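You operate a simulated robot arm through the tools that you are given. There is no shell and no other tool. Be economical: measure what you need, move in short steps, check, and stop when the job is done.

You are at the controls of a simulated two-armed robot. One attempt, no reset.

## Task
Close the lower drawer of the chest. Then close the upper drawer of the chest. Then put the blue pad on top of the blue sheet. Then stack the purple block from the top of the wood-topped bench on top of the grey block. Then take the white folded cloth from the top of the wood-topped bench and put it on the green bay of the blue cart. Do these in the order given.

Only the result counts: the job must be done as asked and must still hold three seconds after the hand-in. Knocking over, shifting, dropping, spilling or breaking anything else fails it. Flat cloth is picked up by pressing the open fingertips on it (5 to 10 N) and closing them slowly along it; thin cloth reads only 2 to 8 mm in the jaws.

## Robot
Two 7-joint arms with two-finger grippers on one trunk, on a base that drives. Base frame: it is fixed to the floor where the robot stands at the start and does not move with it; the origin is under the middle of the robot, x ahead of it, y to its left, z up. Units: mm, rad, N and s.
The left shoulder is at the start at [23, 216, 980], the right one opposite. With the tool pointing down near the work surface each hand reaches from about 100 to 740 mm from the robot's upright axis, wherever it stands, measured 20 degrees to its own side. Places, roughly: block [-4750, -10500, 1000]; blue pad (6x6x5 cm) [-2200, -10900, 900]; blue sheet [-5500, -11500, 750]; folded cloth [-4750, -10500, 1000]; green bay of the blue cart (31x24 cm) [-6880, -11280, 860]; lower drawer of the chest [600, 100, 500]; upper drawer of the chest [600, 200, 700]. Payload 2.2 kg a hand.
The tool frame of a hand sits at the grasp point between the pads (the TCP): z along the fingers, y along the line on which they close. The tips reach 19 mm beyond it. The gripper opens to 116 mm. The gripper's body begins 70 mm behind the TCP.
Orientation is that of the tool frame in the base frame, as a unit quaternion [w, x, y, z]. With the fingers straight down and closing along the base's y, the tool's x points along the base's -x, its y along +y and its z along -z.

## Interface
- The arms move only by the tool apply_moves. It takes "left_targets", "right_targets" or both (then of equal length, played together; a hand with none holds still); each is a list of rows, each a list of 7 numbers: the shift along the tool's x, y, z in mm, then the turn, a rotation vector about the tool's x, y, z in rad, then the opening in per cent of the stroke, from 0 (shut) to 100 (fully open). In form: [[x, y, z, ax, ay, az, hand], ...]. A call has 1 to 20 rows; each row is the pose to reach, as a shift and turn from the pose commanded when the call began, along the tool's axes at that moment. Rows are played at 5 a second. More than 50 mm and 0.15 rad between two rows, or a gripper value outside its range, and nothing of the call is played. A pose out of reach is approached as far as the arm can. The call stops where the force on the tool passes 40 N (or 10 N more than at its start, if that is more) or the arm is blocked; 0.2 s more then pass. Each finger halts on what it meets, pressing with about 26 N; the grip force reading is that of the motor and also rises with nothing between the fingers. The clock runs only during rows and for 0.2 s after the last one: add rows that repeat a pose to give the fingers time. It gives the time, the measured TCP pose, the force on the tool (base axes), the opening and the grip force at its end, in the units of the frame above (readings bear some noise), with the torque about the TCP (base axes, N m) and any sound that the robot's microphone picked up.
- Cameras (640 x 400 px; columns grow to the right, rows downward): "scene" is now at [125.8, -3.3, 1138.7]; the picture's right is [-0.01, -1.00, 0.00], its down [-0.67, 0.00, -0.75] and it looks along [0.75, -0.01, -0.67] (base axes); focal length 214 px, centre (320, 200). "left" rides on the left gripper at [69, 15, -96] in its tool frame; the picture's right is [-0.21, 0.98, 0.00], its down [-0.76, -0.17, -0.63] and it looks along [-0.62, -0.14, 0.77] (tool axes); focal length 251 px, centre (320, 200). "right" rides on the right gripper at [69, -15, -97] in its tool frame; the picture's right is [0.21, 0.98, 0.00], its down [-0.76, 0.17, -0.63] and it looks along [-0.62, 0.14, 0.77] (tool axes); focal length 251 px, centre (320, 200).
- get_image(camera): a new picture of that camera. It takes no simulated time.
- slide_trunk(by): slides the trunk up (or, below 0, down) by that many mm; the arms and the scene camera ride with it, the base frame stays. It gives what a move gives, with no picture.
- roll_base(legs): drives the robot by 1 to 6 legs, each [ahead, left, turn to the left] in mm, mm and rad, along the robot's own axes; the way and the turn of a leg run together, so that a leg with both is an arc; at most 1500 mm and 3.142 rad a leg. The arms and the cameras ride along, it lands a little off, and it stops where it bumps. It gives what a move gives.
- head_to(pan, tilt): turns the head with the scene camera to pan (to the left, within 1.396 rad either way) and tilt (down, from -0.506 to 1.204), counted from straight ahead of the robot. It gives what a move gives.
- probe_pixels(camera, pixels): for up to 12 pixels [column, row] of the newest picture of that camera ("zoom" is the newest enlarged one), the place [x, y, z] in the base frame of the surface seen there, good to about 2 mm. It takes no simulated time.
- close_up(camera, box): a new picture of the part [left, top, right, bottom] of that camera's present view, enlarged. It takes no simulated time.
- close_job(): hands the job in; it is judged then, once.

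Keep the steps short. Do not move on a guess: measure, check each grasp and each placing, and mend mistakes. In all there are 110 turns and 100 pictures (those below and enlarged ones count). Leave the grippers open and the arms clear of the work at the hand-in unless told otherwise, and finish with a single line.

The tools are called after "Call:" as a command line: name --argument value ..., lists and objects as JSON in quotes. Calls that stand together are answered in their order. apply_moves: Moves the arms, as the interface text tells. Its arguments: {"type":"object","properties":{"left_targets":{"type":"array","items":{"type":"array","items":{"type":"number"}}},"right_targets":{"type":"array","items":{"type":"array","items":{"type":"number"}}}},"required":[]} The other tools are called the same way: slide_trunk (by) slides the trunk up or down; roll_base (legs) drives the base; head_to (pan, tilt) turns the head that bears the scene camera; get_image (camera) takes a picture; probe_pixels (camera, pixels) gives the place of the surface under pixels of a picture; close_up (camera, box) takes an enlarged picture of a part of a camera's view; close_job () hands the job in.

At the start:

```text
time: 0.0
left_position: [483.4, 269.1, 1047.5]
left_tool_rot: [-0.001, 0.0, 1.0, 0.0]
left_ft_force: [-0.2, -1.6, 0.3]
left_moment: [0.02, 0.0, -0.01]
left_opening: 116.0
left_finger_force: 0.0
right_position: [492.6, -149.8, 1051.2]
right_tool_rot: [-0.001, 0.0, 1.0, 0.001]
right_ft_force: [-1.5, 0.2, -0.7]
right_moment: [0.02, 0.03, -0.02]
right_opening: 116.1
right_finger_force: 0.0
trunk travel left (down, up): [-125.0, 365.0]
robot x, y, heading: [0.5, 0.8, 0.002]
head pan, tilt: [-0.007, 0.726]
```

scene: 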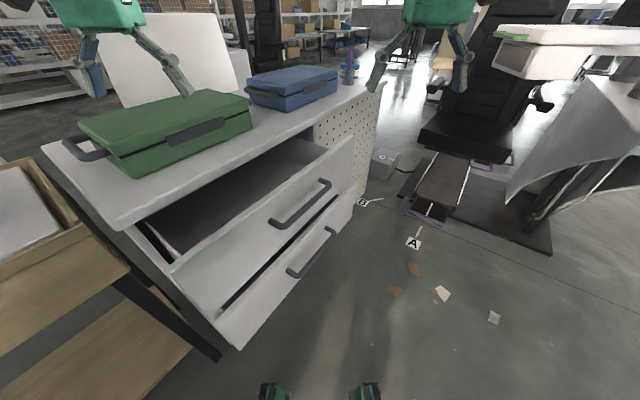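
right: 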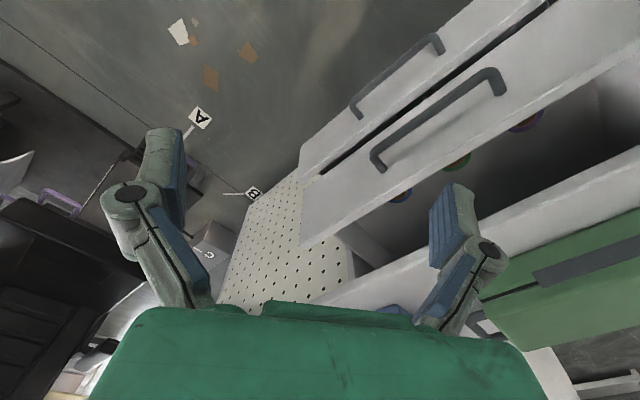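
left: 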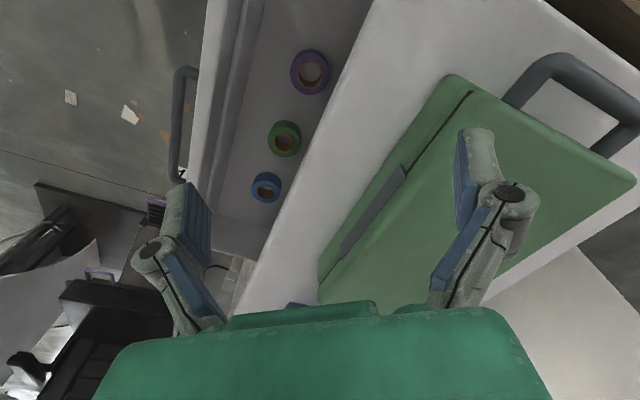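

I see two open drawers with handles near (300,205) upper and (312,253) lower. I'll measure the fronts and the chest top edge.

Call:
probe_pixels --camera "scene" --pixels '[[172, 268], [354, 138], [270, 224], [329, 184], [220, 312], [353, 200], [289, 272], [333, 232], [238, 348], [112, 228], [380, 85], [250, 235]]'

```text
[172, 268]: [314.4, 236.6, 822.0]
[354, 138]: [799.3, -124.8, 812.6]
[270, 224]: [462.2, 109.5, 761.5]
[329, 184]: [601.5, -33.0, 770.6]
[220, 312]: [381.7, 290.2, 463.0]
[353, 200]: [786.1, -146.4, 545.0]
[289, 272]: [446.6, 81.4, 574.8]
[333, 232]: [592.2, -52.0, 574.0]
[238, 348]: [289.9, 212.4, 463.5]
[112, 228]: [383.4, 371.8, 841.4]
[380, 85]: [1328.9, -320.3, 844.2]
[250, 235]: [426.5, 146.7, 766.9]
```

The front plane's direction is not clear yet. I'll zoom in on the drawers.

Call:
close_up --camera "scene" --box '[110, 100, 430, 360]'

```text
1.54 times, centred on (270, 230) of scene
```

zoom: 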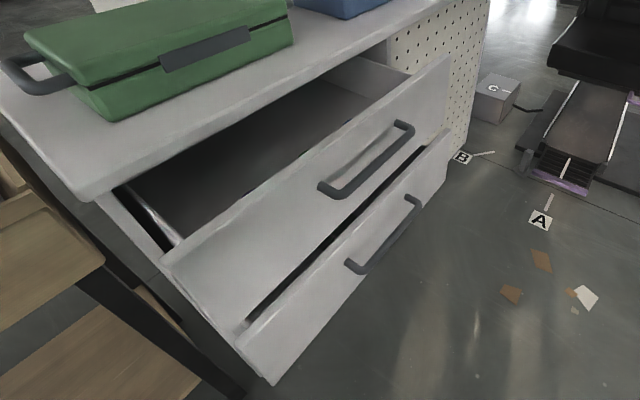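

Call:
probe_pixels --camera "zoom" --pixels '[[200, 250], [300, 220], [430, 100], [330, 185], [405, 130], [290, 335], [420, 190], [360, 265], [410, 203], [90, 190], [380, 32], [340, 200]]'

```text
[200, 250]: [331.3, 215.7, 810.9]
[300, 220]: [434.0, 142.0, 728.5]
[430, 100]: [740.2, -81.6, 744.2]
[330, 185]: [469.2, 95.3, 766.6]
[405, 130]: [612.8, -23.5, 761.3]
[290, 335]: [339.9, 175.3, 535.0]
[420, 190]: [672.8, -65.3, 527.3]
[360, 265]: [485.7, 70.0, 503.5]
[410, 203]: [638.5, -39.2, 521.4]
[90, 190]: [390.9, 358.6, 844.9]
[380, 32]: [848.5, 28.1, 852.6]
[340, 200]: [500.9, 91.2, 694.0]
```

The chest face runs along (0.807,-0.591), with its inward normal at about 0.94 rad heading. The lower drawer face is at n≈345 and the upper at n≈371. Closed would be about n≈520. I want to move right and then turn to face the chest, so I'll look to the right first.

Call:
head_to --pan -1.2 --tilt 0.7

Call:
get_image --camera "scene"

```text
time: 1.4
left_position: [481.9, 269.7, 1049.0]
left_tool_rot: [0.002, 0.0, 1.0, 0.0]
left_ft_force: [-0.7, 0.4, 0.4]
left_moment: [0.0, 0.0, 0.06]
left_opening: 116.2
left_finger_force: 0.1
right_position: [490.0, -150.5, 1053.4]
right_tool_rot: [0.001, 0.0, 1.0, 0.0]
right_ft_force: [0.0, -0.5, 0.6]
right_moment: [-0.02, 0.02, -0.03]
right_opening: 116.0
right_finger_force: 0.1
trunk travel left (down, up): [-125.0, 365.0]
robot x, y, heading: [1.6, -0.8, 0.003]
head pan, tilt: [-1.201, 0.7]
```

```text
95 pictures are left
```

scene: 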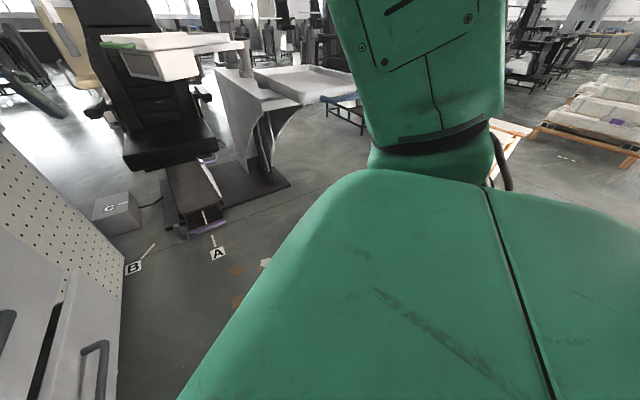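

The right side is clear for more than a metre. Driving to (154,-298) and then turning left 0.937.

Call:
roll_base --legs '[[152, -298, 0], [0, 0, 0.937]]'

Call:
head_to --pan 0 --tilt 0.8

Call:
slide_trunk --by -120

Call:
get_image --camera "scene"

```text
time: 6.0
left_position: [217.0, 251.2, 1047.3]
left_tool_rot: [0.002, -0.452, 0.892, -0.002]
left_ft_force: [-0.3, -0.9, 0.0]
left_moment: [0.0, -0.05, 0.01]
left_opening: 115.8
left_finger_force: 0.0
right_position: [559.1, 8.1, 1054.4]
right_tool_rot: [0.002, -0.451, 0.892, -0.002]
right_ft_force: [-0.5, -0.2, -0.4]
right_moment: [-0.06, -0.02, 0.0]
right_opening: 116.2
right_finger_force: 0.1
trunk travel left (down, up): [-125.0, 365.0]
robot x, y, heading: [150.8, -305.1, 0.936]
head pan, tilt: [-1.201, 0.7]
```

```text
time: 7.4
left_position: [220.6, 245.8, 1050.2]
left_tool_rot: [0.001, -0.452, 0.892, 0.001]
left_ft_force: [1.3, -0.9, -0.1]
left_moment: [-0.04, 0.0, 0.0]
left_opening: 116.1
left_finger_force: 0.0
right_position: [562.4, 2.4, 1055.0]
right_tool_rot: [0.002, -0.452, 0.892, 0.0]
right_ft_force: [-0.3, 0.3, 0.3]
right_moment: [0.02, 0.01, 0.02]
right_opening: 115.9
right_finger_force: 0.0
trunk travel left (down, up): [-125.0, 365.0]
robot x, y, heading: [154.7, -298.6, 0.936]
head pan, tilt: [0.0, 0.799]
```

```text
time: 8.9
left_position: [220.6, 244.7, 931.9]
left_tool_rot: [0.001, -0.452, 0.892, 0.0]
left_ft_force: [-0.3, 0.8, 0.7]
left_moment: [0.0, 0.06, 0.02]
left_opening: 116.2
left_finger_force: 0.1
right_position: [562.6, 2.2, 935.2]
right_tool_rot: [0.003, -0.452, 0.892, 0.002]
right_ft_force: [0.4, 1.2, -0.2]
right_moment: [0.01, 0.01, -0.02]
right_opening: 115.9
right_finger_force: 0.1
trunk travel left (down, up): [-5.0, 485.0]
robot x, y, heading: [153.3, -301.9, 0.938]
head pan, tilt: [0.0, 0.799]
```

```text
94 pictures are left
```

scene: 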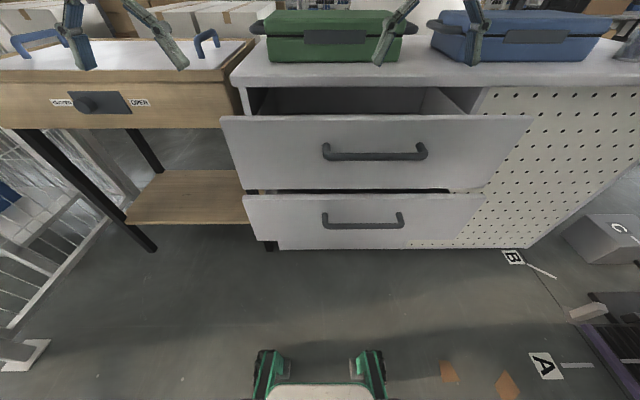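

Now facing the chest squarely. Measuring the faces and handles.

Call:
probe_pixels --camera "scene" --pixels '[[375, 156], [362, 224], [375, 178], [362, 243], [375, 125], [362, 203], [330, 217], [400, 218], [230, 130], [520, 130], [375, 85], [270, 248]]'

```text
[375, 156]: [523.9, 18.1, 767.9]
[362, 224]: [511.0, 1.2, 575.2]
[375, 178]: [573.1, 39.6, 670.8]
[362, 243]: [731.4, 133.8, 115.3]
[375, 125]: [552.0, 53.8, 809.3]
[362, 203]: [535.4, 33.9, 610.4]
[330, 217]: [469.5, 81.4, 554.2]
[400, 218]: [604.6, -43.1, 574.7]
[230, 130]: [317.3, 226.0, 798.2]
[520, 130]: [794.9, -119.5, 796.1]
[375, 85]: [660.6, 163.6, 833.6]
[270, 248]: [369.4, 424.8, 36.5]
```

The lower handle bar is at z≈575 and n≈303, and its face at n≈345. I'll back off 100 mm. Then I'll bring the right hand to z≈535, pointing horizontally forward and shut, in front of the lower drawer's centre.

Call:
roll_base --legs '[[-100, 0, 0]]'

Call:
apply_moves --right_targets '[[0, 3, 33, 0, -0.131, 0, 0], [0, 6, 66, 0, -0.262, 0, 0], [0, 10, 100, 0, -0.393, 0, 0], [0, 13, 133, 0, -0.524, 0, 0], [0, 16, 166, 0, -0.654, 0, 0], [0, 19, 200, 0, -0.785, 0, 0], [0, 22, 233, 0, -0.916, 0, 0], [0, 25, 266, 0, -1.047, 0, 0], [0, 28, 300, 0, -1.178, 0, 0], [0, 31, 333, 0, -1.309, 0, 0], [0, 35, 366, 0, -1.44, 0, 0], [0, 38, 400, 0, -1.571, 0, 0], [0, 38, 400, 0, -1.571, 0, 0]]'

Call:
get_image --camera "scene"

```text
time: 10.1
left_position: [161.8, 164.8, 932.2]
left_tool_rot: [0.002, -0.451, 0.892, 0.002]
left_ft_force: [-0.7, -0.3, 0.0]
left_moment: [0.01, 0.02, 0.0]
left_opening: 116.0
left_finger_force: 0.1
right_position: [504.9, -78.6, 933.9]
right_tool_rot: [0.003, -0.452, 0.892, 0.001]
right_ft_force: [-0.2, -0.6, 0.8]
right_moment: [0.02, 0.0, 0.04]
right_opening: 116.2
right_finger_force: 0.1
trunk travel left (down, up): [-5.0, 485.0]
robot x, y, heading: [92.3, -377.5, 0.938]
head pan, tilt: [0.0, 0.799]
```

```text
time: 12.8
left_position: [160.8, 163.0, 932.8]
left_tool_rot: [0.003, -0.452, 0.892, 0.002]
left_ft_force: [-0.1, 0.1, -0.1]
left_moment: [-0.03, -0.04, 0.0]
left_opening: 115.8
left_finger_force: 0.1
right_position: [473.7, -54.8, 536.5]
right_tool_rot: [0.634, -0.318, 0.628, 0.321]
right_ft_force: [-0.1, -0.8, 0.5]
right_moment: [-0.02, -0.02, -0.02]
right_opening: 0.1
right_finger_force: 26.2
trunk travel left (down, up): [-5.0, 485.0]
robot x, y, heading: [94.3, -378.0, 0.936]
head pan, tilt: [0.0, 0.799]
```

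```text
93 pictures are left
```

scene: 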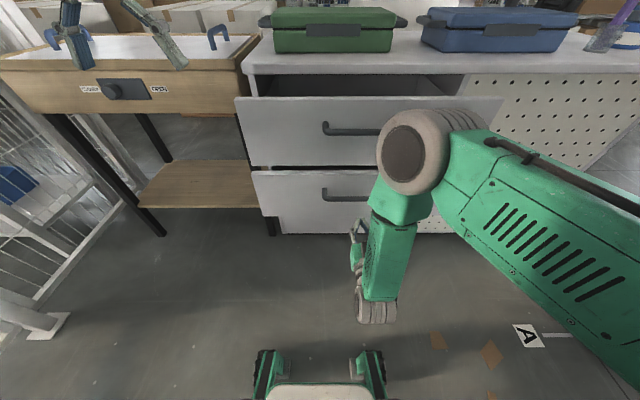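

The elbow sticks out forward at (410,150). I'll measure how far it is from the upper drawer and look through the right camera.

Call:
probe_pixels --camera "scene" --pixels '[[405, 155], [455, 120], [420, 115], [390, 210], [350, 195], [330, 132]]'

Call:
get_image --camera "right"

```text
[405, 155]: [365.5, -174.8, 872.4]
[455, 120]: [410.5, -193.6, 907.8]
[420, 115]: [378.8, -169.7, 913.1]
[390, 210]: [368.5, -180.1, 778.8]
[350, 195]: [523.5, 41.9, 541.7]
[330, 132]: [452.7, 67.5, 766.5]
```

```text
92 pictures are left
```

right: 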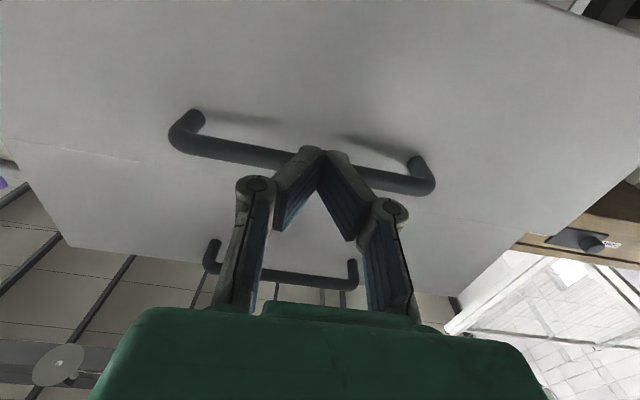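

The elbow is well clear at n≈75. Pushing forward now. The tip is about 90 mm from the face, so the first call goes 150 mm.

Call:
apply_moves --right_targets '[[0, 0, 20, 0, 0, 0, 0], [0, 0, 40, 0, 0, 0, 0], [0, 0, 60, 0, 0, 0, 0], [0, 0, 75, 0, 0, 0, 0], [0, 0, 85, 0, 0, 0, 0], [0, 0, 95, 0, 0, 0, 0], [0, 0, 105, 0, 0, 0, 0], [0, 0, 115, 0, 0, 0, 0], [0, 0, 127, 0, 0, 0, 0], [0, 0, 140, 0, 0, 0, 0], [0, 0, 150, 0, 0, 0, 0]]'

Call:
get_image --camera "scene"

```text
time: 15.2
left_position: [160.8, 163.9, 931.5]
left_tool_rot: [0.004, -0.452, 0.892, 0.002]
left_ft_force: [0.1, -0.3, -0.9]
left_moment: [-0.01, -0.04, 0.01]
left_opening: 116.0
left_finger_force: 0.0
right_position: [563.0, 67.3, 538.4]
right_tool_rot: [0.633, -0.319, 0.629, 0.32]
right_ft_force: [-0.2, -0.2, -0.2]
right_moment: [0.01, 0.0, 0.03]
right_opening: 0.0
right_finger_force: 28.1
trunk travel left (down, up): [-5.0, 485.0]
robot x, y, heading: [96.6, -379.5, 0.939]
head pan, tilt: [0.0, 0.799]
```

```text
91 pictures are left
```

scene: 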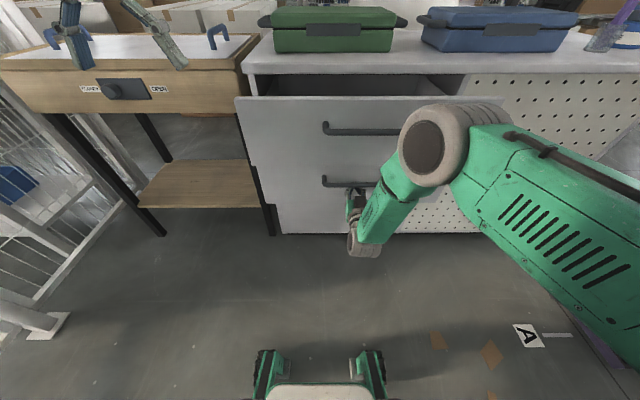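

The drawer moved in with almost no force, and the tip is now at n≈406. Continuing until it stops.

Call:
apply_moves --right_targets '[[0, 0, 15, 0, 0, 0, 0], [0, 0, 30, 0, 0, 0, 0], [0, 0, 45, 0, 0, 0, 0], [0, 0, 60, 0, 0, 0, 0], [0, 0, 75, 0, 0, 0, 0], [0, 0, 85, 0, 0, 0, 0], [0, 0, 95, 0, 0, 0, 0], [0, 0, 102, 0, 0, 0, 0], [0, 0, 109, 0, 0, 0, 0], [0, 0, 116, 0, 0, 0, 0], [0, 0, 123, 0, 0, 0, 0], [0, 0, 130, 0, 0, 0, 0], [0, 0, 137, 0, 0, 0, 0]]'

Call:
get_image --camera "scene"

```text
time: 18.1
left_position: [158.7, 161.8, 934.1]
left_tool_rot: [0.004, -0.452, 0.892, 0.003]
left_ft_force: [0.8, 0.0, -1.1]
left_moment: [-0.01, 0.03, 0.01]
left_opening: 116.2
left_finger_force: 0.1
right_position: [642.1, 174.6, 536.9]
right_tool_rot: [0.633, -0.318, 0.628, 0.321]
right_ft_force: [-20.6, -33.8, 7.2]
right_moment: [-0.02, -0.01, -0.02]
right_opening: 6.0
right_finger_force: 28.1
trunk travel left (down, up): [-5.0, 485.0]
robot x, y, heading: [90.6, -380.8, 0.936]
head pan, tilt: [0.0, 0.799]
```

```text
90 pictures are left
```

scene: 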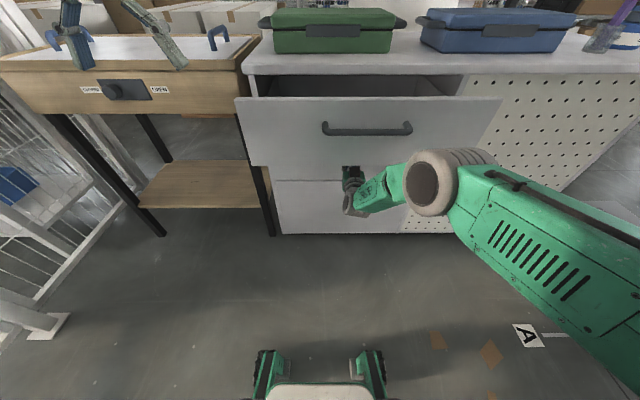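

It stopped at 40 N with the tip at n≈539, just behind the top's edge, so the lower drawer looks closed. I'll pull back, rise to z≈715 and look.

Call:
apply_moves --right_targets '[[0, 0, -40, 0, 0, 0, 0], [0, 0, -85, 0, 0, 0, 0], [0, 0, -130, 0, 0, 0, 0], [0, 0, -175, 0, 0, 0, 0], [0, 0, -220, 0, 0, 0, 0], [0, 0, -265, 0, 0, 0, 0], [0, 0, -290, 0, 0, 0, 0], [-45, 0, -290, 0, 0, 0, 0], [-90, 0, -290, 0, 0, 0, 0], [-135, 0, -290, 0, 0, 0, 0], [-175, 0, -290, 0, 0, 0, 0], [-175, 0, -290, 0, 0, 0, 0]]'

Call:
get_image --camera "right"

Call:
get_image --camera "scene"

```text
time: 20.6
left_position: [160.4, 164.8, 930.3]
left_tool_rot: [0.003, -0.452, 0.892, 0.001]
left_ft_force: [0.9, 0.4, 0.1]
left_moment: [0.03, 0.03, -0.02]
left_opening: 116.1
left_finger_force: 0.0
right_position: [472.0, -57.4, 710.8]
right_tool_rot: [0.634, -0.318, 0.628, 0.32]
right_ft_force: [0.4, 1.0, -0.2]
right_moment: [-0.01, -0.02, 0.02]
right_opening: 0.2
right_finger_force: 28.5
trunk travel left (down, up): [-5.0, 485.0]
robot x, y, heading: [93.3, -379.3, 0.938]
head pan, tilt: [0.0, 0.799]
```

```text
89 pictures are left
```

right: 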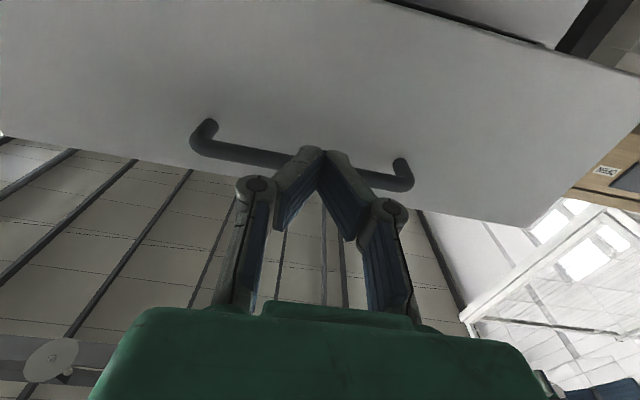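

```text
88 pictures are left
```

scene: 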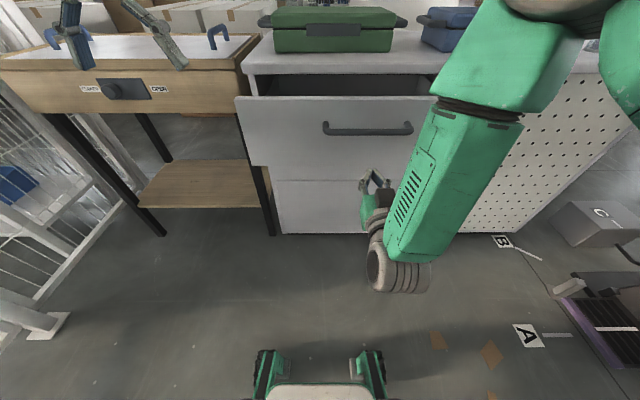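

Pushing the upper drawer, with the tip at z≈711 below its bar.

Call:
apply_moves --right_targets '[[0, 0, 25, 0, 0, 0, 0], [0, 0, 50, 0, 0, 0, 0], [0, 0, 75, 0, 0, 0, 0], [0, 0, 95, 0, 0, 0, 0], [0, 0, 108, 0, 0, 0, 0], [0, 0, 120, 0, 0, 0, 0], [0, 0, 132, 0, 0, 0, 0], [0, 0, 145, 0, 0, 0, 0], [0, 0, 160, 0, 0, 0, 0], [0, 0, 175, 0, 0, 0, 0], [0, 0, 190, 0, 0, 0, 0], [0, 0, 205, 0, 0, 0, 0], [0, 0, 220, 0, 0, 0, 0], [0, 0, 232, 0, 0, 0, 0], [0, 0, 244, 0, 0, 0, 0], [0, 0, 256, 0, 0, 0, 0], [0, 0, 267, 0, 0, 0, 0], [0, 0, 275, 0, 0, 0, 0], [0, 0, 283, 0, 0, 0, 0], [0, 0, 290, 0, 0, 0, 0]]'

Call:
get_image --camera "scene"

```text
time: 24.9
left_position: [159.4, 162.2, 934.2]
left_tool_rot: [0.003, -0.452, 0.892, 0.002]
left_ft_force: [-0.5, 0.3, 0.1]
left_moment: [-0.01, 0.04, 0.01]
left_opening: 116.1
left_finger_force: 0.1
right_position: [641.0, 175.8, 712.5]
right_tool_rot: [0.633, -0.319, 0.629, 0.321]
right_ft_force: [-14.6, -22.5, 2.1]
right_moment: [-0.09, 0.03, -0.02]
right_opening: 6.0
right_finger_force: 28.0
trunk travel left (down, up): [-5.0, 485.0]
robot x, y, heading: [92.6, -380.0, 0.935]
head pan, tilt: [0.0, 0.799]
```

```text
87 pictures are left
```

scene: 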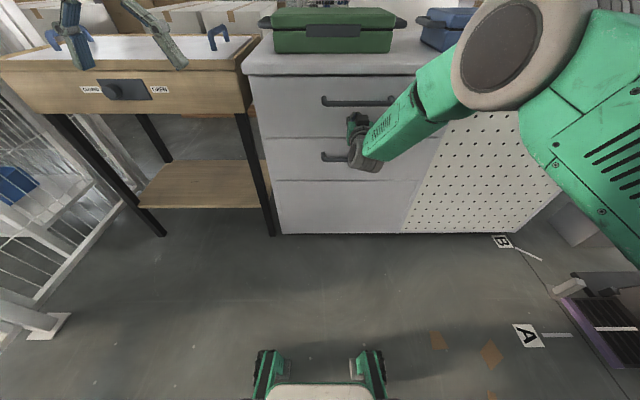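

Same depth as the lower drawer, at 27 N. One more small push to seat it, then I'll withdraw.

Call:
apply_moves --right_targets '[[0, 0, 4, 0, 0, 0, 0], [0, 0, 8, 0, 0, 0, 0]]'

Call:
apply_moves --right_targets '[[0, 0, -45, 0, 0, 0, 0], [0, 0, -90, 0, 0, 0, 0], [0, 0, -135, 0, 0, 0, 0], [0, 0, -180, 0, 0, 0, 0], [0, 0, -225, 0, 0, 0, 0], [0, 0, -270, 0, 0, 0, 0], [0, 0, -290, 0, 0, 0, 0], [0, 0, -290, 0, 0, 0, 0]]'

Call:
get_image --camera "scene"

```text
time: 25.2
left_position: [159.3, 159.7, 933.2]
left_tool_rot: [0.004, -0.452, 0.892, 0.003]
left_ft_force: [0.1, -0.3, -0.8]
left_moment: [0.04, -0.02, 0.01]
left_opening: 115.8
left_finger_force: 0.0
right_position: [641.9, 175.3, 712.4]
right_tool_rot: [0.632, -0.319, 0.628, 0.321]
right_ft_force: [-2.6, -5.3, 3.0]
right_moment: [-0.01, -0.01, -0.01]
right_opening: 6.2
right_finger_force: 28.3
trunk travel left (down, up): [-5.0, 485.0]
robot x, y, heading: [92.1, -379.4, 0.937]
head pan, tilt: [0.0, 0.799]
stopped in row 1 (right hand): the force on the tool passed its limit at 44 N (the readings are from after the stop); the commanded pose is now the measured one
```

```text
time: 27.0
left_position: [158.8, 160.8, 933.9]
left_tool_rot: [0.004, -0.452, 0.892, 0.002]
left_ft_force: [-0.1, 0.0, -0.1]
left_moment: [-0.01, 0.0, 0.01]
left_opening: 116.0
left_finger_force: 0.0
right_position: [470.7, -58.4, 711.2]
right_tool_rot: [0.632, -0.319, 0.629, 0.32]
right_ft_force: [-0.2, -0.1, -0.1]
right_moment: [0.03, -0.05, 0.02]
right_opening: 0.0
right_finger_force: 28.3
trunk travel left (down, up): [-5.0, 485.0]
robot x, y, heading: [92.3, -377.2, 0.934]
head pan, tilt: [0.0, 0.799]
```

```text
86 pictures are left
```

scene: 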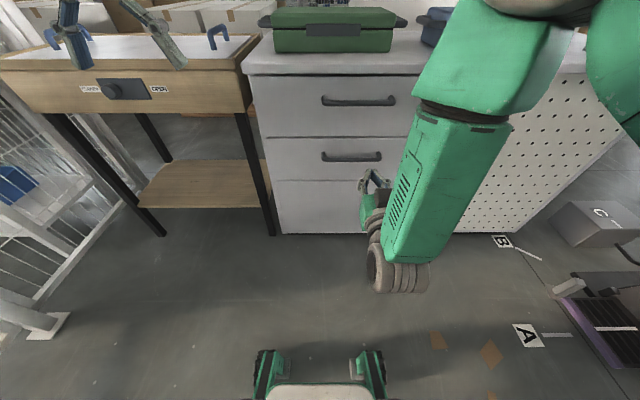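

Both drawer faces are flush. I'll bring the right hand back to pointing down, open it and raise it.

Call:
apply_moves --right_targets '[[-18, 0, 0, 0, 0.131, 0, 100], [-36, 0, 0, 0, 0.262, 0, 100], [-55, 0, 0, 0, 0.393, 0, 100], [-75, 0, 0, 0, 0.524, 0, 100], [-95, 0, 0, 0, 0.654, 0, 100], [-115, 0, 0, 0, 0.785, 0, 100], [-135, 0, 0, 0, 0.916, 0, 100], [-155, 0, 0, 0, 1.047, 0, 100], [-175, 0, 0, 0, 1.178, 0, 100], [-195, 0, 0, 0, 1.309, 0, 100], [-210, 0, 0, 0, 1.44, 0, 100], [-225, 0, 0, 0, 1.571, 0, 100], [-225, 0, 0, 0, 1.571, 0, 100]]'

Call:
slide_trunk --by 120

Call:
head_to --pan -1.39 --tilt 0.35

Call:
get_image --camera "scene"

```text
time: 29.8
left_position: [160.7, 160.5, 933.4]
left_tool_rot: [0.003, -0.452, 0.892, 0.003]
left_ft_force: [0.2, 0.2, 0.8]
left_moment: [-0.03, -0.01, -0.01]
left_opening: 116.1
left_finger_force: 0.1
right_position: [471.2, -59.4, 937.0]
right_tool_rot: [0.001, -0.452, 0.892, 0.002]
right_ft_force: [0.9, 0.1, 0.1]
right_moment: [-0.03, -0.01, 0.03]
right_opening: 116.0
right_finger_force: 0.1
trunk travel left (down, up): [-5.0, 485.0]
robot x, y, heading: [93.8, -378.1, 0.936]
head pan, tilt: [0.0, 0.799]
```

```text
time: 31.3
left_position: [159.4, 161.2, 1053.1]
left_tool_rot: [0.003, -0.451, 0.892, 0.002]
left_ft_force: [-0.2, -0.3, -0.2]
left_moment: [0.03, 0.0, 0.01]
left_opening: 116.0
left_finger_force: 0.1
right_position: [470.6, -59.7, 1056.6]
right_tool_rot: [0.001, -0.453, 0.891, 0.001]
right_ft_force: [0.6, 0.9, -1.5]
right_moment: [0.02, 0.04, 0.03]
right_opening: 116.3
right_finger_force: 0.1
trunk travel left (down, up): [-125.0, 365.0]
robot x, y, heading: [97.1, -382.4, 0.936]
head pan, tilt: [0.0, 0.799]
```

```text
time: 32.8
left_position: [158.9, 162.4, 1053.6]
left_tool_rot: [0.004, -0.451, 0.892, 0.003]
left_ft_force: [-0.6, 0.8, -0.3]
left_moment: [0.0, -0.01, -0.01]
left_opening: 115.7
left_finger_force: 0.1
right_position: [470.3, -59.8, 1055.7]
right_tool_rot: [0.002, -0.453, 0.892, 0.001]
right_ft_force: [0.5, 0.3, 0.2]
right_moment: [0.0, 0.04, -0.04]
right_opening: 115.8
right_finger_force: 0.0
trunk travel left (down, up): [-125.0, 365.0]
robot x, y, heading: [93.9, -379.6, 0.936]
head pan, tilt: [-1.389, 0.351]
```

```text
85 pictures are left
```

scene: 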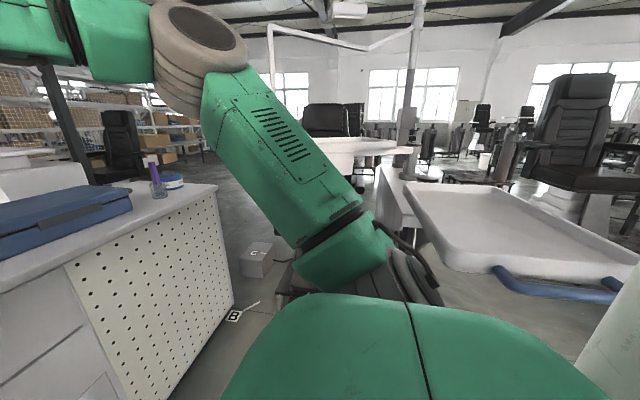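

Next I have to travel about 10 m toward -y. First I'll check how close the tray and equipment are.

Call:
probe_pixels --camera "scene" --pixels '[[510, 285], [425, 180], [610, 250], [255, 262], [380, 150], [620, 330], [560, 150], [600, 285]]'

Call:
roll_base --legs '[[0, 0, -0.9]]'

Call:
get_image --camera "scene"

```text
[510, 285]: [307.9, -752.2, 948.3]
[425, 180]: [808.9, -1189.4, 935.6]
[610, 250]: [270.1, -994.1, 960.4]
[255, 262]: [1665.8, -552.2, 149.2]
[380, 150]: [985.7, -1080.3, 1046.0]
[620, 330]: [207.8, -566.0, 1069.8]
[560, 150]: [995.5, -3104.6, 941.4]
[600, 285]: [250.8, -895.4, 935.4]
```

```text
time: 35.5
left_position: [557.5, -94.0, 1054.0]
left_tool_rot: [0.004, -0.019, 1.0, 0.001]
left_ft_force: [0.8, 0.3, 0.2]
left_moment: [0.0, 0.0, 0.02]
left_opening: 115.9
left_finger_force: 0.0
right_position: [579.6, -475.3, 1055.8]
right_tool_rot: [0.002, -0.021, 1.0, 0.0]
right_ft_force: [-0.8, -0.3, -0.1]
right_moment: [0.0, 0.01, 0.01]
right_opening: 116.2
right_finger_force: 0.1
trunk travel left (down, up): [-125.0, 365.0]
robot x, y, heading: [93.1, -377.9, 0.037]
head pan, tilt: [-1.389, 0.351]
```

```text
84 pictures are left
```

scene: 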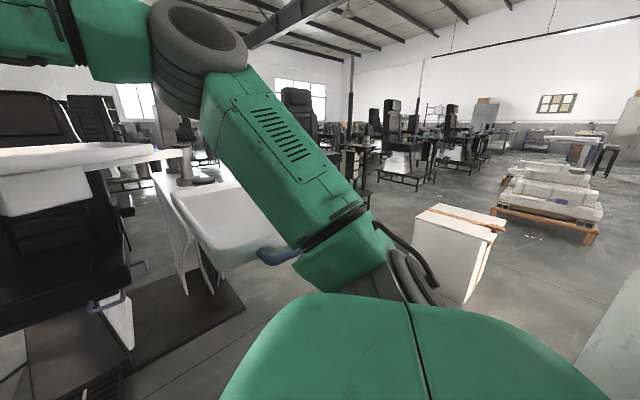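

The tray is about 370 mm south of the robot at z≈950. I'll raise the trunk so the hands clear it, then turn to face -y and look along the way.

Call:
slide_trunk --by 300

Call:
roll_base --legs '[[0, 0, -1.607]]'

Call:
head_to --pan 0 --tilt 0.4

Call:
get_image --camera "scene"

```text
time: 38.5
left_position: [556.3, -94.8, 1355.4]
left_tool_rot: [0.005, -0.019, 1.0, 0.002]
left_ft_force: [1.0, -0.3, 0.6]
left_moment: [0.01, -0.01, 0.0]
left_opening: 116.2
left_finger_force: 0.0
right_position: [576.2, -475.8, 1357.6]
right_tool_rot: [0.003, -0.019, 1.0, 0.0]
right_ft_force: [0.3, 0.6, 0.4]
right_moment: [0.01, 0.01, -0.01]
right_opening: 116.2
right_finger_force: 0.0
trunk travel left (down, up): [-425.0, 65.0]
robot x, y, heading: [95.5, -380.6, 0.035]
head pan, tilt: [-1.389, 0.351]
```

```text
time: 42.8
left_position: [363.1, -850.1, 1354.2]
left_tool_rot: [0.004, 0.705, 0.709, -0.004]
left_ft_force: [0.7, 0.2, 0.4]
left_moment: [-0.01, 0.03, -0.01]
left_opening: 115.8
left_finger_force: 0.1
right_position: [-17.2, -858.9, 1357.0]
right_tool_rot: [0.002, 0.704, 0.71, -0.002]
right_ft_force: [-0.7, 0.1, 0.7]
right_moment: [0.03, -0.01, -0.01]
right_opening: 116.1
right_finger_force: 0.1
trunk travel left (down, up): [-425.0, 65.0]
robot x, y, heading: [91.8, -378.5, -1.565]
head pan, tilt: [-1.389, 0.351]
```

```text
time: 44.4
left_position: [364.3, -846.5, 1355.6]
left_tool_rot: [0.005, 0.705, 0.709, -0.004]
left_ft_force: [0.7, 0.1, 0.7]
left_moment: [0.0, 0.03, -0.03]
left_opening: 115.7
left_finger_force: 0.1
right_position: [-17.0, -853.5, 1359.4]
right_tool_rot: [0.003, 0.705, 0.709, -0.004]
right_ft_force: [-0.5, -0.2, -0.5]
right_moment: [-0.01, 0.05, -0.03]
right_opening: 116.3
right_finger_force: 0.0
trunk travel left (down, up): [-425.0, 65.0]
robot x, y, heading: [94.8, -380.0, -1.565]
head pan, tilt: [0.0, 0.4]
```

```text
83 pictures are left
```

scene: 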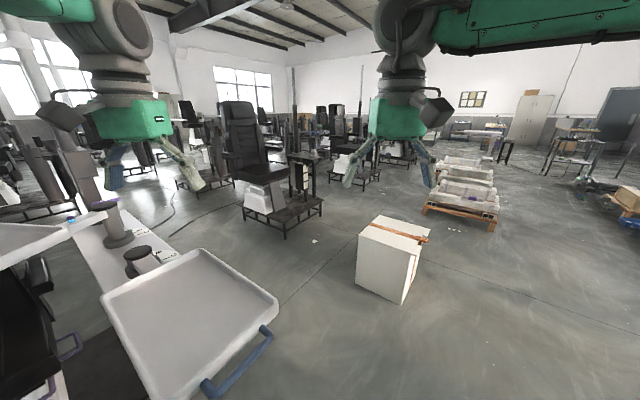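

I see an open floor with a box at (393,260), pallets at (462,190) and a chair at (270,170). Measuring them and the far furniture.

Call:
probe_pixels --camera "scene" --pixels '[[358, 285], [403, 303], [424, 215], [497, 225], [440, 165], [285, 230], [322, 205], [378, 180], [485, 135], [508, 155], [570, 150], [275, 300]]'

Call:
close_up --camera "scene" --box '[330, 80, 570, 230]'

```text
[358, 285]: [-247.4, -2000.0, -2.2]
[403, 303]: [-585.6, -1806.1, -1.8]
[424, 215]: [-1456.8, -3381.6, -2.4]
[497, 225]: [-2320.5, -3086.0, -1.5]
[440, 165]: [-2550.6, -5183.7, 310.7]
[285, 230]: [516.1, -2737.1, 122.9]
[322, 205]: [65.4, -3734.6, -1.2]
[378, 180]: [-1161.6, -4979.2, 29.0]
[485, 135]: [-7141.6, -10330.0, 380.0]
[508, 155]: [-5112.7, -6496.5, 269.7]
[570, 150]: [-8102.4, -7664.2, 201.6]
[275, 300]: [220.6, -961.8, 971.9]
```

```text
2.67 times, centred on (450, 155) of scene
```

zoom: 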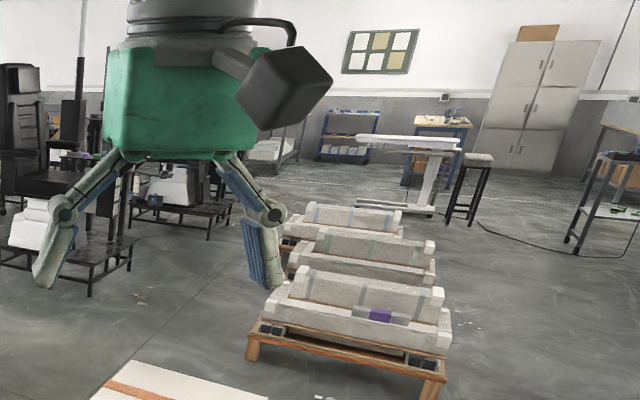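

In the close-up there is a blue rack at (345,135), a blue-framed wood-topped bench at (440,130) and a white table at (420,150). Measuring them and the clutter along the way.

Call:
probe_pixels --camera "zoom" --pixels '[[350, 138], [350, 112], [440, 128], [425, 165], [420, 143], [478, 160], [270, 155], [620, 190], [150, 195], [30, 220], [290, 215], [525, 140]]'

```text
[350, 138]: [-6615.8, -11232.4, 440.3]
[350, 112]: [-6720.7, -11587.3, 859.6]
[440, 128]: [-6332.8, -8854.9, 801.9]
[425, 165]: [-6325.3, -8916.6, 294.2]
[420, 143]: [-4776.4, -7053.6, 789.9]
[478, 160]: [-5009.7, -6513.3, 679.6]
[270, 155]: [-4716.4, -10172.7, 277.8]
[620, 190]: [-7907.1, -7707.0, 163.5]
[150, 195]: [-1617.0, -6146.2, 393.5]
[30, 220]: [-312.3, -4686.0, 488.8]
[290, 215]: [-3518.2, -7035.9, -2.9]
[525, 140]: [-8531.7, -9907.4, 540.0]
```

The cart is around (-6700,-11400) and the bench top is behind my gripper. The way passes right of the box and the pallets. I'll drive to about (-2900,-2500) and look again.

Call:
roll_base --legs '[[900, -1200, 0], [600, -900, 0], [620, -900, 0]]'

Call:
head_to --pan 0.0 --tilt 0.3

Call:
get_image --camera "scene"

```text
time: 62.1
left_position: [-2592.3, -2997.8, 1356.8]
left_tool_rot: [0.006, 0.698, 0.716, -0.005]
left_ft_force: [0.1, -0.4, -0.7]
left_moment: [0.0, 0.0, -0.02]
left_opening: 116.0
left_finger_force: 0.1
right_position: [-2973.0, -3013.1, 1358.3]
right_tool_rot: [0.005, 0.698, 0.716, -0.004]
right_ft_force: [0.3, -0.5, 0.1]
right_moment: [0.01, -0.01, -0.02]
right_opening: 116.1
right_finger_force: 0.0
trunk travel left (down, up): [-425.0, 65.0]
robot x, y, heading: [-2872.1, -2536.6, -1.548]
head pan, tilt: [0.0, 0.4]
```

```text
time: 62.8
left_position: [-2593.1, -2995.6, 1357.4]
left_tool_rot: [0.006, 0.698, 0.716, -0.005]
left_ft_force: [-0.9, 0.4, -0.2]
left_moment: [0.01, 0.03, 0.01]
left_opening: 115.9
left_finger_force: 0.0
right_position: [-2973.3, -3011.5, 1360.7]
right_tool_rot: [0.004, 0.698, 0.716, -0.004]
right_ft_force: [0.4, -0.4, 0.1]
right_moment: [-0.02, -0.01, -0.01]
right_opening: 116.0
right_finger_force: 0.1
trunk travel left (down, up): [-425.0, 65.0]
robot x, y, heading: [-2870.7, -2535.2, -1.546]
head pan, tilt: [0.0, 0.3]
```

```text
81 pictures are left
```

scene: 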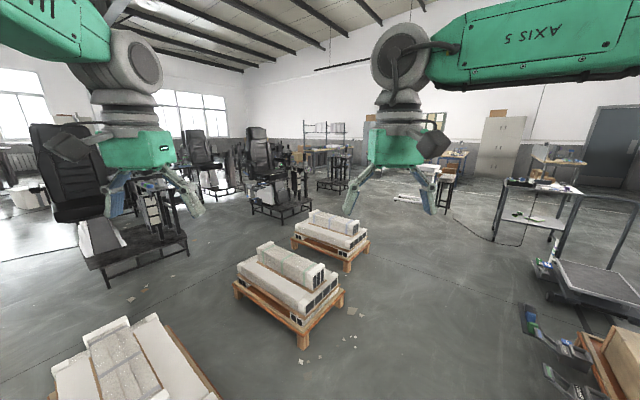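

The pallets are on my left and the lane ahead to the right looks open. I'll measure the lane and zoom into the far area.

Call:
probe_pixels --camera "scene" --pixels '[[305, 347], [343, 302], [368, 245], [280, 220], [310, 205], [340, 190], [405, 200], [440, 212], [500, 235], [550, 285], [460, 300], [220, 395]]'

Call:
close_up --camera "scene" --box '[240, 100, 480, 250]'

```text
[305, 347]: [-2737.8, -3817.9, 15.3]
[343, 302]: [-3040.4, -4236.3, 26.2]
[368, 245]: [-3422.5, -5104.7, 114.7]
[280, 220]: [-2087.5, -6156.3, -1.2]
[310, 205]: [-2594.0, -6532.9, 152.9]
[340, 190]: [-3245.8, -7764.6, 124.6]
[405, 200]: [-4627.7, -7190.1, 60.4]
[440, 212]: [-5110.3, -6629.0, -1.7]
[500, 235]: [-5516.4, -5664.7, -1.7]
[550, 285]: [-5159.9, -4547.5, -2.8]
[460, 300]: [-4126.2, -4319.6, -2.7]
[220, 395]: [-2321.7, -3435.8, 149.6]
```

```text
2.67 times, centred on (360, 175) of scene
```

zoom: 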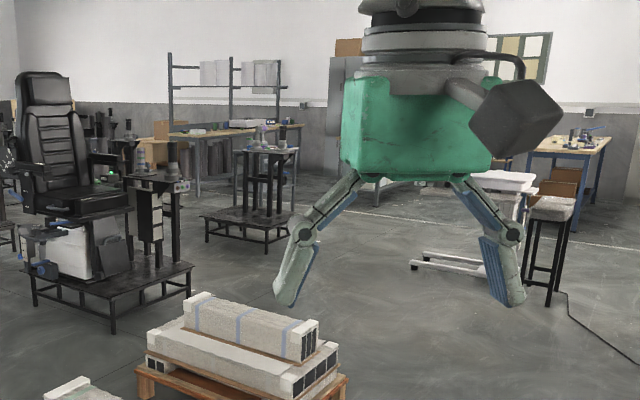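

The lane between the pallets (x>-3420) and the white table (x<-4630) runs at x≈-4000. Driving there and on to y≈-7300.

Call:
roll_base --legs '[[868, -587, 0], [868, -587, 0], [1490, -37, 0], [1490, -37, 0]]'

Call:
get_image --camera "scene"

```text
time: 87.1
left_position: [-3654.0, -7736.8, 1358.0]
left_tool_rot: [0.008, 0.691, 0.723, -0.005]
left_ft_force: [-0.2, 0.0, 0.6]
left_moment: [0.06, 0.02, 0.0]
left_opening: 116.2
left_finger_force: 0.0
right_position: [-4033.8, -7760.6, 1361.5]
right_tool_rot: [0.005, 0.69, 0.724, -0.004]
right_ft_force: [-0.3, 1.1, 0.2]
right_moment: [0.0, 0.0, -0.02]
right_opening: 115.9
right_finger_force: 0.0
trunk travel left (down, up): [-425.0, 65.0]
robot x, y, heading: [-3939.8, -7285.2, -1.528]
head pan, tilt: [0.0, 0.3]
```

```text
79 pictures are left
```

scene: 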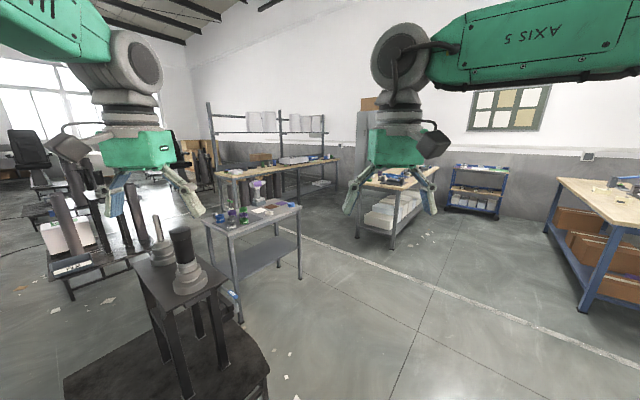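

Now I can see benches. I'll zoom in on the middle group and measure.

Call:
close_up --camera "scene" --box '[200, 140, 360, 240]'

Call:
probe_pixels --camera "scene" --pixels '[[230, 228], [300, 210], [265, 210], [235, 180], [290, 165], [330, 160], [240, 320], [265, 370], [395, 183], [395, 245], [480, 180], [590, 195]]'

Call:
close_up --camera "scene" --box '[350, 140, 510, 240]'

```text
4.00 times, centred on (280, 190) of scene
```

zoom: 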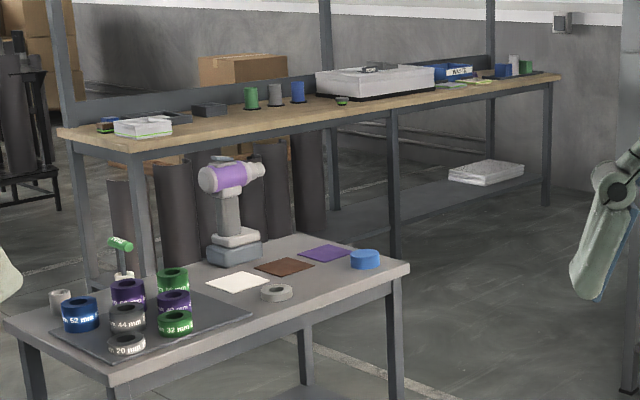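

```text
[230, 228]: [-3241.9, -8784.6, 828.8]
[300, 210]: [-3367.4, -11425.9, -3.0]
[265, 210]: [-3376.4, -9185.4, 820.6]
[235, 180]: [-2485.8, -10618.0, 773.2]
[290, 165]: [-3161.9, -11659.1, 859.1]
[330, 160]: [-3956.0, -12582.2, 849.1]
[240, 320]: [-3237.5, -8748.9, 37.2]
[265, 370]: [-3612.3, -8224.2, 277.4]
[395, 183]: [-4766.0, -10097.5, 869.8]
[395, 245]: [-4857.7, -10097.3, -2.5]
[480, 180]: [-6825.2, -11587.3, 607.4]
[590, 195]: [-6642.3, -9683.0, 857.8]
```

```text
4.00 times, centred on (430, 190) of scene
```

zoom: 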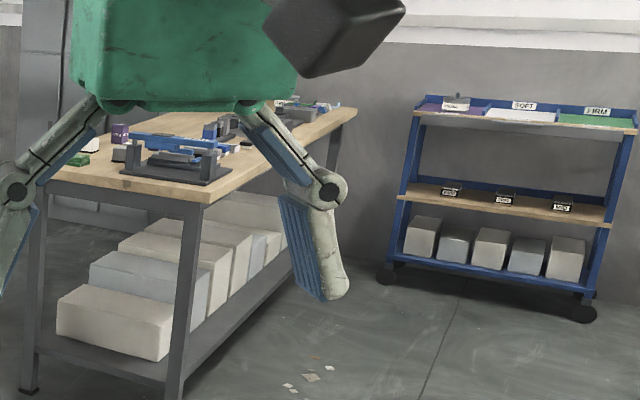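

The purple block and white cloth sit on the wood-topped bench at about (-4700,-10100). The pad bench is further left, and the cart's bays show a green one on the right. I'll go along x≈-4200 to y≈-8800, then look at the pad bench.

Call:
roll_base --legs '[[0, -290, 0], [760, 0, 0], [760, 0, 0]]'

Call:
head_to --pan 0.5 --tilt 0.45

Call:
get_image --camera "scene"

```text
time: 90.1
left_position: [-3961.4, -7808.8, 1365.1]
left_tool_rot: [0.015, 0.693, 0.721, -0.002]
left_ft_force: [-0.2, 0.3, 0.8]
left_moment: [-0.01, -0.03, -0.01]
left_opening: 115.7
left_finger_force: 0.0
right_position: [-4341.9, -7830.8, 1362.6]
right_tool_rot: [0.012, 0.692, 0.722, 0.0]
right_ft_force: [0.5, -0.5, 0.9]
right_moment: [-0.07, 0.05, 0.03]
right_opening: 116.0
right_finger_force: 0.1
trunk travel left (down, up): [-425.0, 65.0]
robot x, y, heading: [-4222.9, -7368.3, -1.526]
head pan, tilt: [0.0, 0.3]
stopped in leg 2: the robot was blocked; the commanded pose is now the measured one
```

```text
time: 91.0
left_position: [-3961.6, -7805.3, 1365.0]
left_tool_rot: [0.015, 0.692, 0.721, -0.004]
left_ft_force: [0.2, 0.4, 0.0]
left_moment: [0.01, 0.01, 0.0]
left_opening: 116.0
left_finger_force: 0.1
right_position: [-4341.6, -7829.3, 1363.0]
right_tool_rot: [0.014, 0.692, 0.722, -0.002]
right_ft_force: [-0.7, 0.6, 0.1]
right_moment: [-0.01, 0.05, 0.02]
right_opening: 116.4
right_finger_force: 0.0
trunk travel left (down, up): [-425.0, 65.0]
robot x, y, heading: [-4226.3, -7370.7, -1.527]
head pan, tilt: [0.499, 0.45]
```

```text
76 pictures are left
```

scene: 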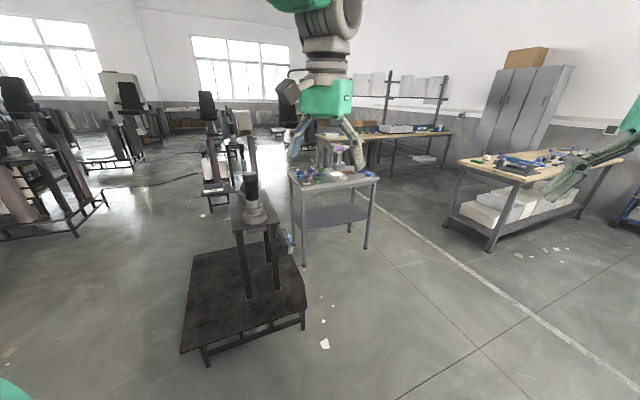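

The base was blocked. I'll look right and down to see what it met.

Call:
head_to --pan -0.7 --tilt 0.9

Call:
get_image --camera "scene"

Call:
head_to --pan -1.39 --tilt 0.8

Call:
get_image --camera "scene"

```text
time: 92.4
left_position: [-3960.8, -7806.0, 1365.7]
left_tool_rot: [0.015, 0.692, 0.721, -0.004]
left_ft_force: [0.3, -0.3, 0.1]
left_moment: [0.03, -0.01, 0.01]
left_opening: 115.8
left_finger_force: 0.1
right_position: [-4340.9, -7829.1, 1364.1]
right_tool_rot: [0.013, 0.691, 0.722, -0.003]
right_ft_force: [-0.6, -0.9, -0.6]
right_moment: [0.03, 0.0, 0.04]
right_opening: 116.2
right_finger_force: 0.1
trunk travel left (down, up): [-425.0, 65.0]
robot x, y, heading: [-4227.9, -7367.8, -1.529]
head pan, tilt: [-0.7, 0.901]
```

```text
75 pictures are left
```

scene: 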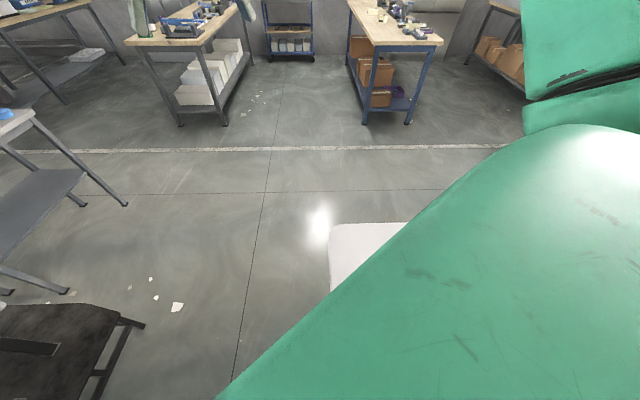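

```text
time: 93.5
left_position: [-3960.6, -7806.8, 1366.9]
left_tool_rot: [0.015, 0.693, 0.721, -0.004]
left_ft_force: [0.0, -0.3, -0.4]
left_moment: [0.06, -0.02, 0.03]
left_opening: 115.9
left_finger_force: 0.0
right_position: [-4340.6, -7829.9, 1364.0]
right_tool_rot: [0.013, 0.692, 0.722, -0.003]
right_ft_force: [0.2, -0.2, 0.1]
right_moment: [0.01, -0.05, 0.01]
right_opening: 116.0
right_finger_force: 0.1
trunk travel left (down, up): [-425.0, 65.0]
robot x, y, heading: [-4223.9, -7369.4, -1.525]
head pan, tilt: [-1.389, 0.799]
```

```text
74 pictures are left
```

scene: 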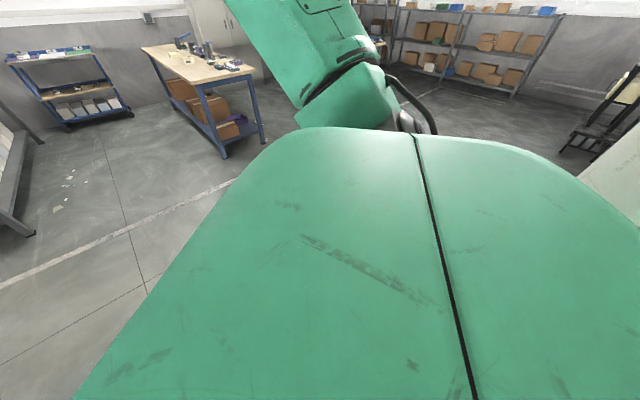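

The white table is right beside me on the right, and its foot likely blocked the base. I'll reverse the last motion: back 85, then left 290.

Call:
roll_base --legs '[[-85, 0, 0], [0, 290, 0]]'

Call:
head_to --pan -1.1 --tilt 1.0

Call:
get_image --camera "scene"

Call:
get_image --camera "right"

```text
time: 96.2
left_position: [-3687.4, -7723.4, 1364.3]
left_tool_rot: [0.015, 0.692, 0.722, 0.003]
left_ft_force: [-0.2, -0.4, 0.1]
left_moment: [-0.03, 0.01, -0.04]
left_opening: 116.0
left_finger_force: 0.1
right_position: [-4067.2, -7746.5, 1358.1]
right_tool_rot: [0.014, 0.691, 0.723, 0.004]
right_ft_force: [0.4, 0.4, 0.4]
right_moment: [0.0, 0.01, 0.0]
right_opening: 116.0
right_finger_force: 0.0
trunk travel left (down, up): [-425.0, 65.0]
robot x, y, heading: [-3941.7, -7276.8, -1.532]
head pan, tilt: [-1.389, 0.799]
```

```text
time: 97.0
left_position: [-3691.9, -7720.7, 1364.1]
left_tool_rot: [0.016, 0.692, 0.721, 0.003]
left_ft_force: [-0.6, 0.3, -0.7]
left_moment: [-0.01, -0.07, 0.0]
left_opening: 115.8
left_finger_force: 0.0
right_position: [-4071.3, -7744.1, 1358.5]
right_tool_rot: [0.014, 0.692, 0.722, 0.005]
right_ft_force: [-0.8, -1.1, -0.2]
right_moment: [0.03, -0.04, 0.02]
right_opening: 116.0
right_finger_force: 0.1
trunk travel left (down, up): [-425.0, 65.0]
robot x, y, heading: [-3942.1, -7271.6, -1.528]
head pan, tilt: [-1.1, 1.0]
```

```text
73 pictures are left
```

scene: 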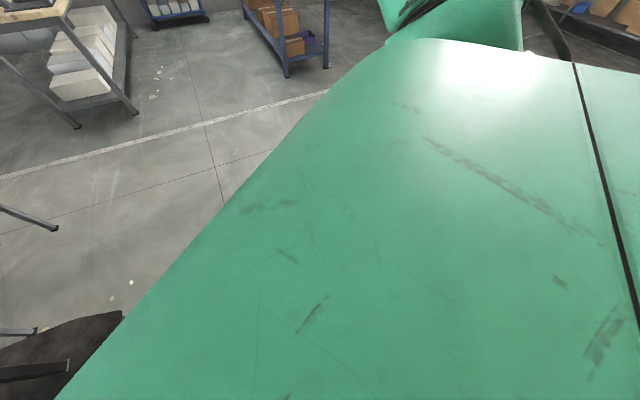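

```text
72 pictures are left
```

right: 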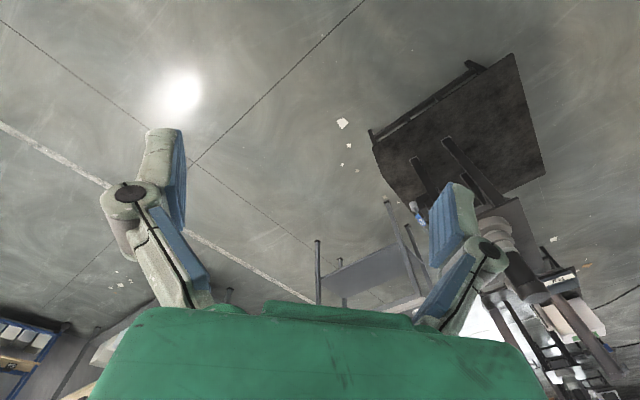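

Back in the lane. I'll measure the black stand's plate corner and the clear floor to set the path.

Call:
head_to --pan 0 --tilt 1.0

Call:
get_image --camera "scene"

```text
time: 98.3
left_position: [-3671.2, -7718.7, 1363.4]
left_tool_rot: [0.011, 0.692, 0.722, -0.001]
left_ft_force: [0.4, 0.9, 0.3]
left_moment: [0.03, 0.03, 0.0]
left_opening: 116.0
left_finger_force: 0.0
right_position: [-4050.6, -7743.1, 1360.4]
right_tool_rot: [0.011, 0.691, 0.722, 0.0]
right_ft_force: [-0.7, 0.1, -0.3]
right_moment: [0.01, 0.03, 0.0]
right_opening: 116.0
right_finger_force: 0.1
trunk travel left (down, up): [-425.0, 65.0]
robot x, y, heading: [-3938.7, -7274.7, -1.53]
head pan, tilt: [0.0, 1.0]
```

```text
71 pictures are left
```

scene: 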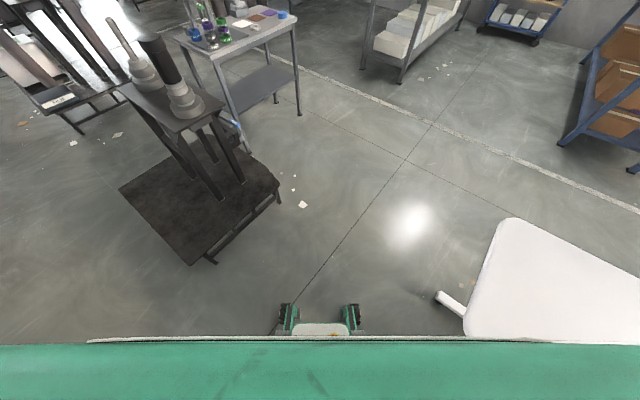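

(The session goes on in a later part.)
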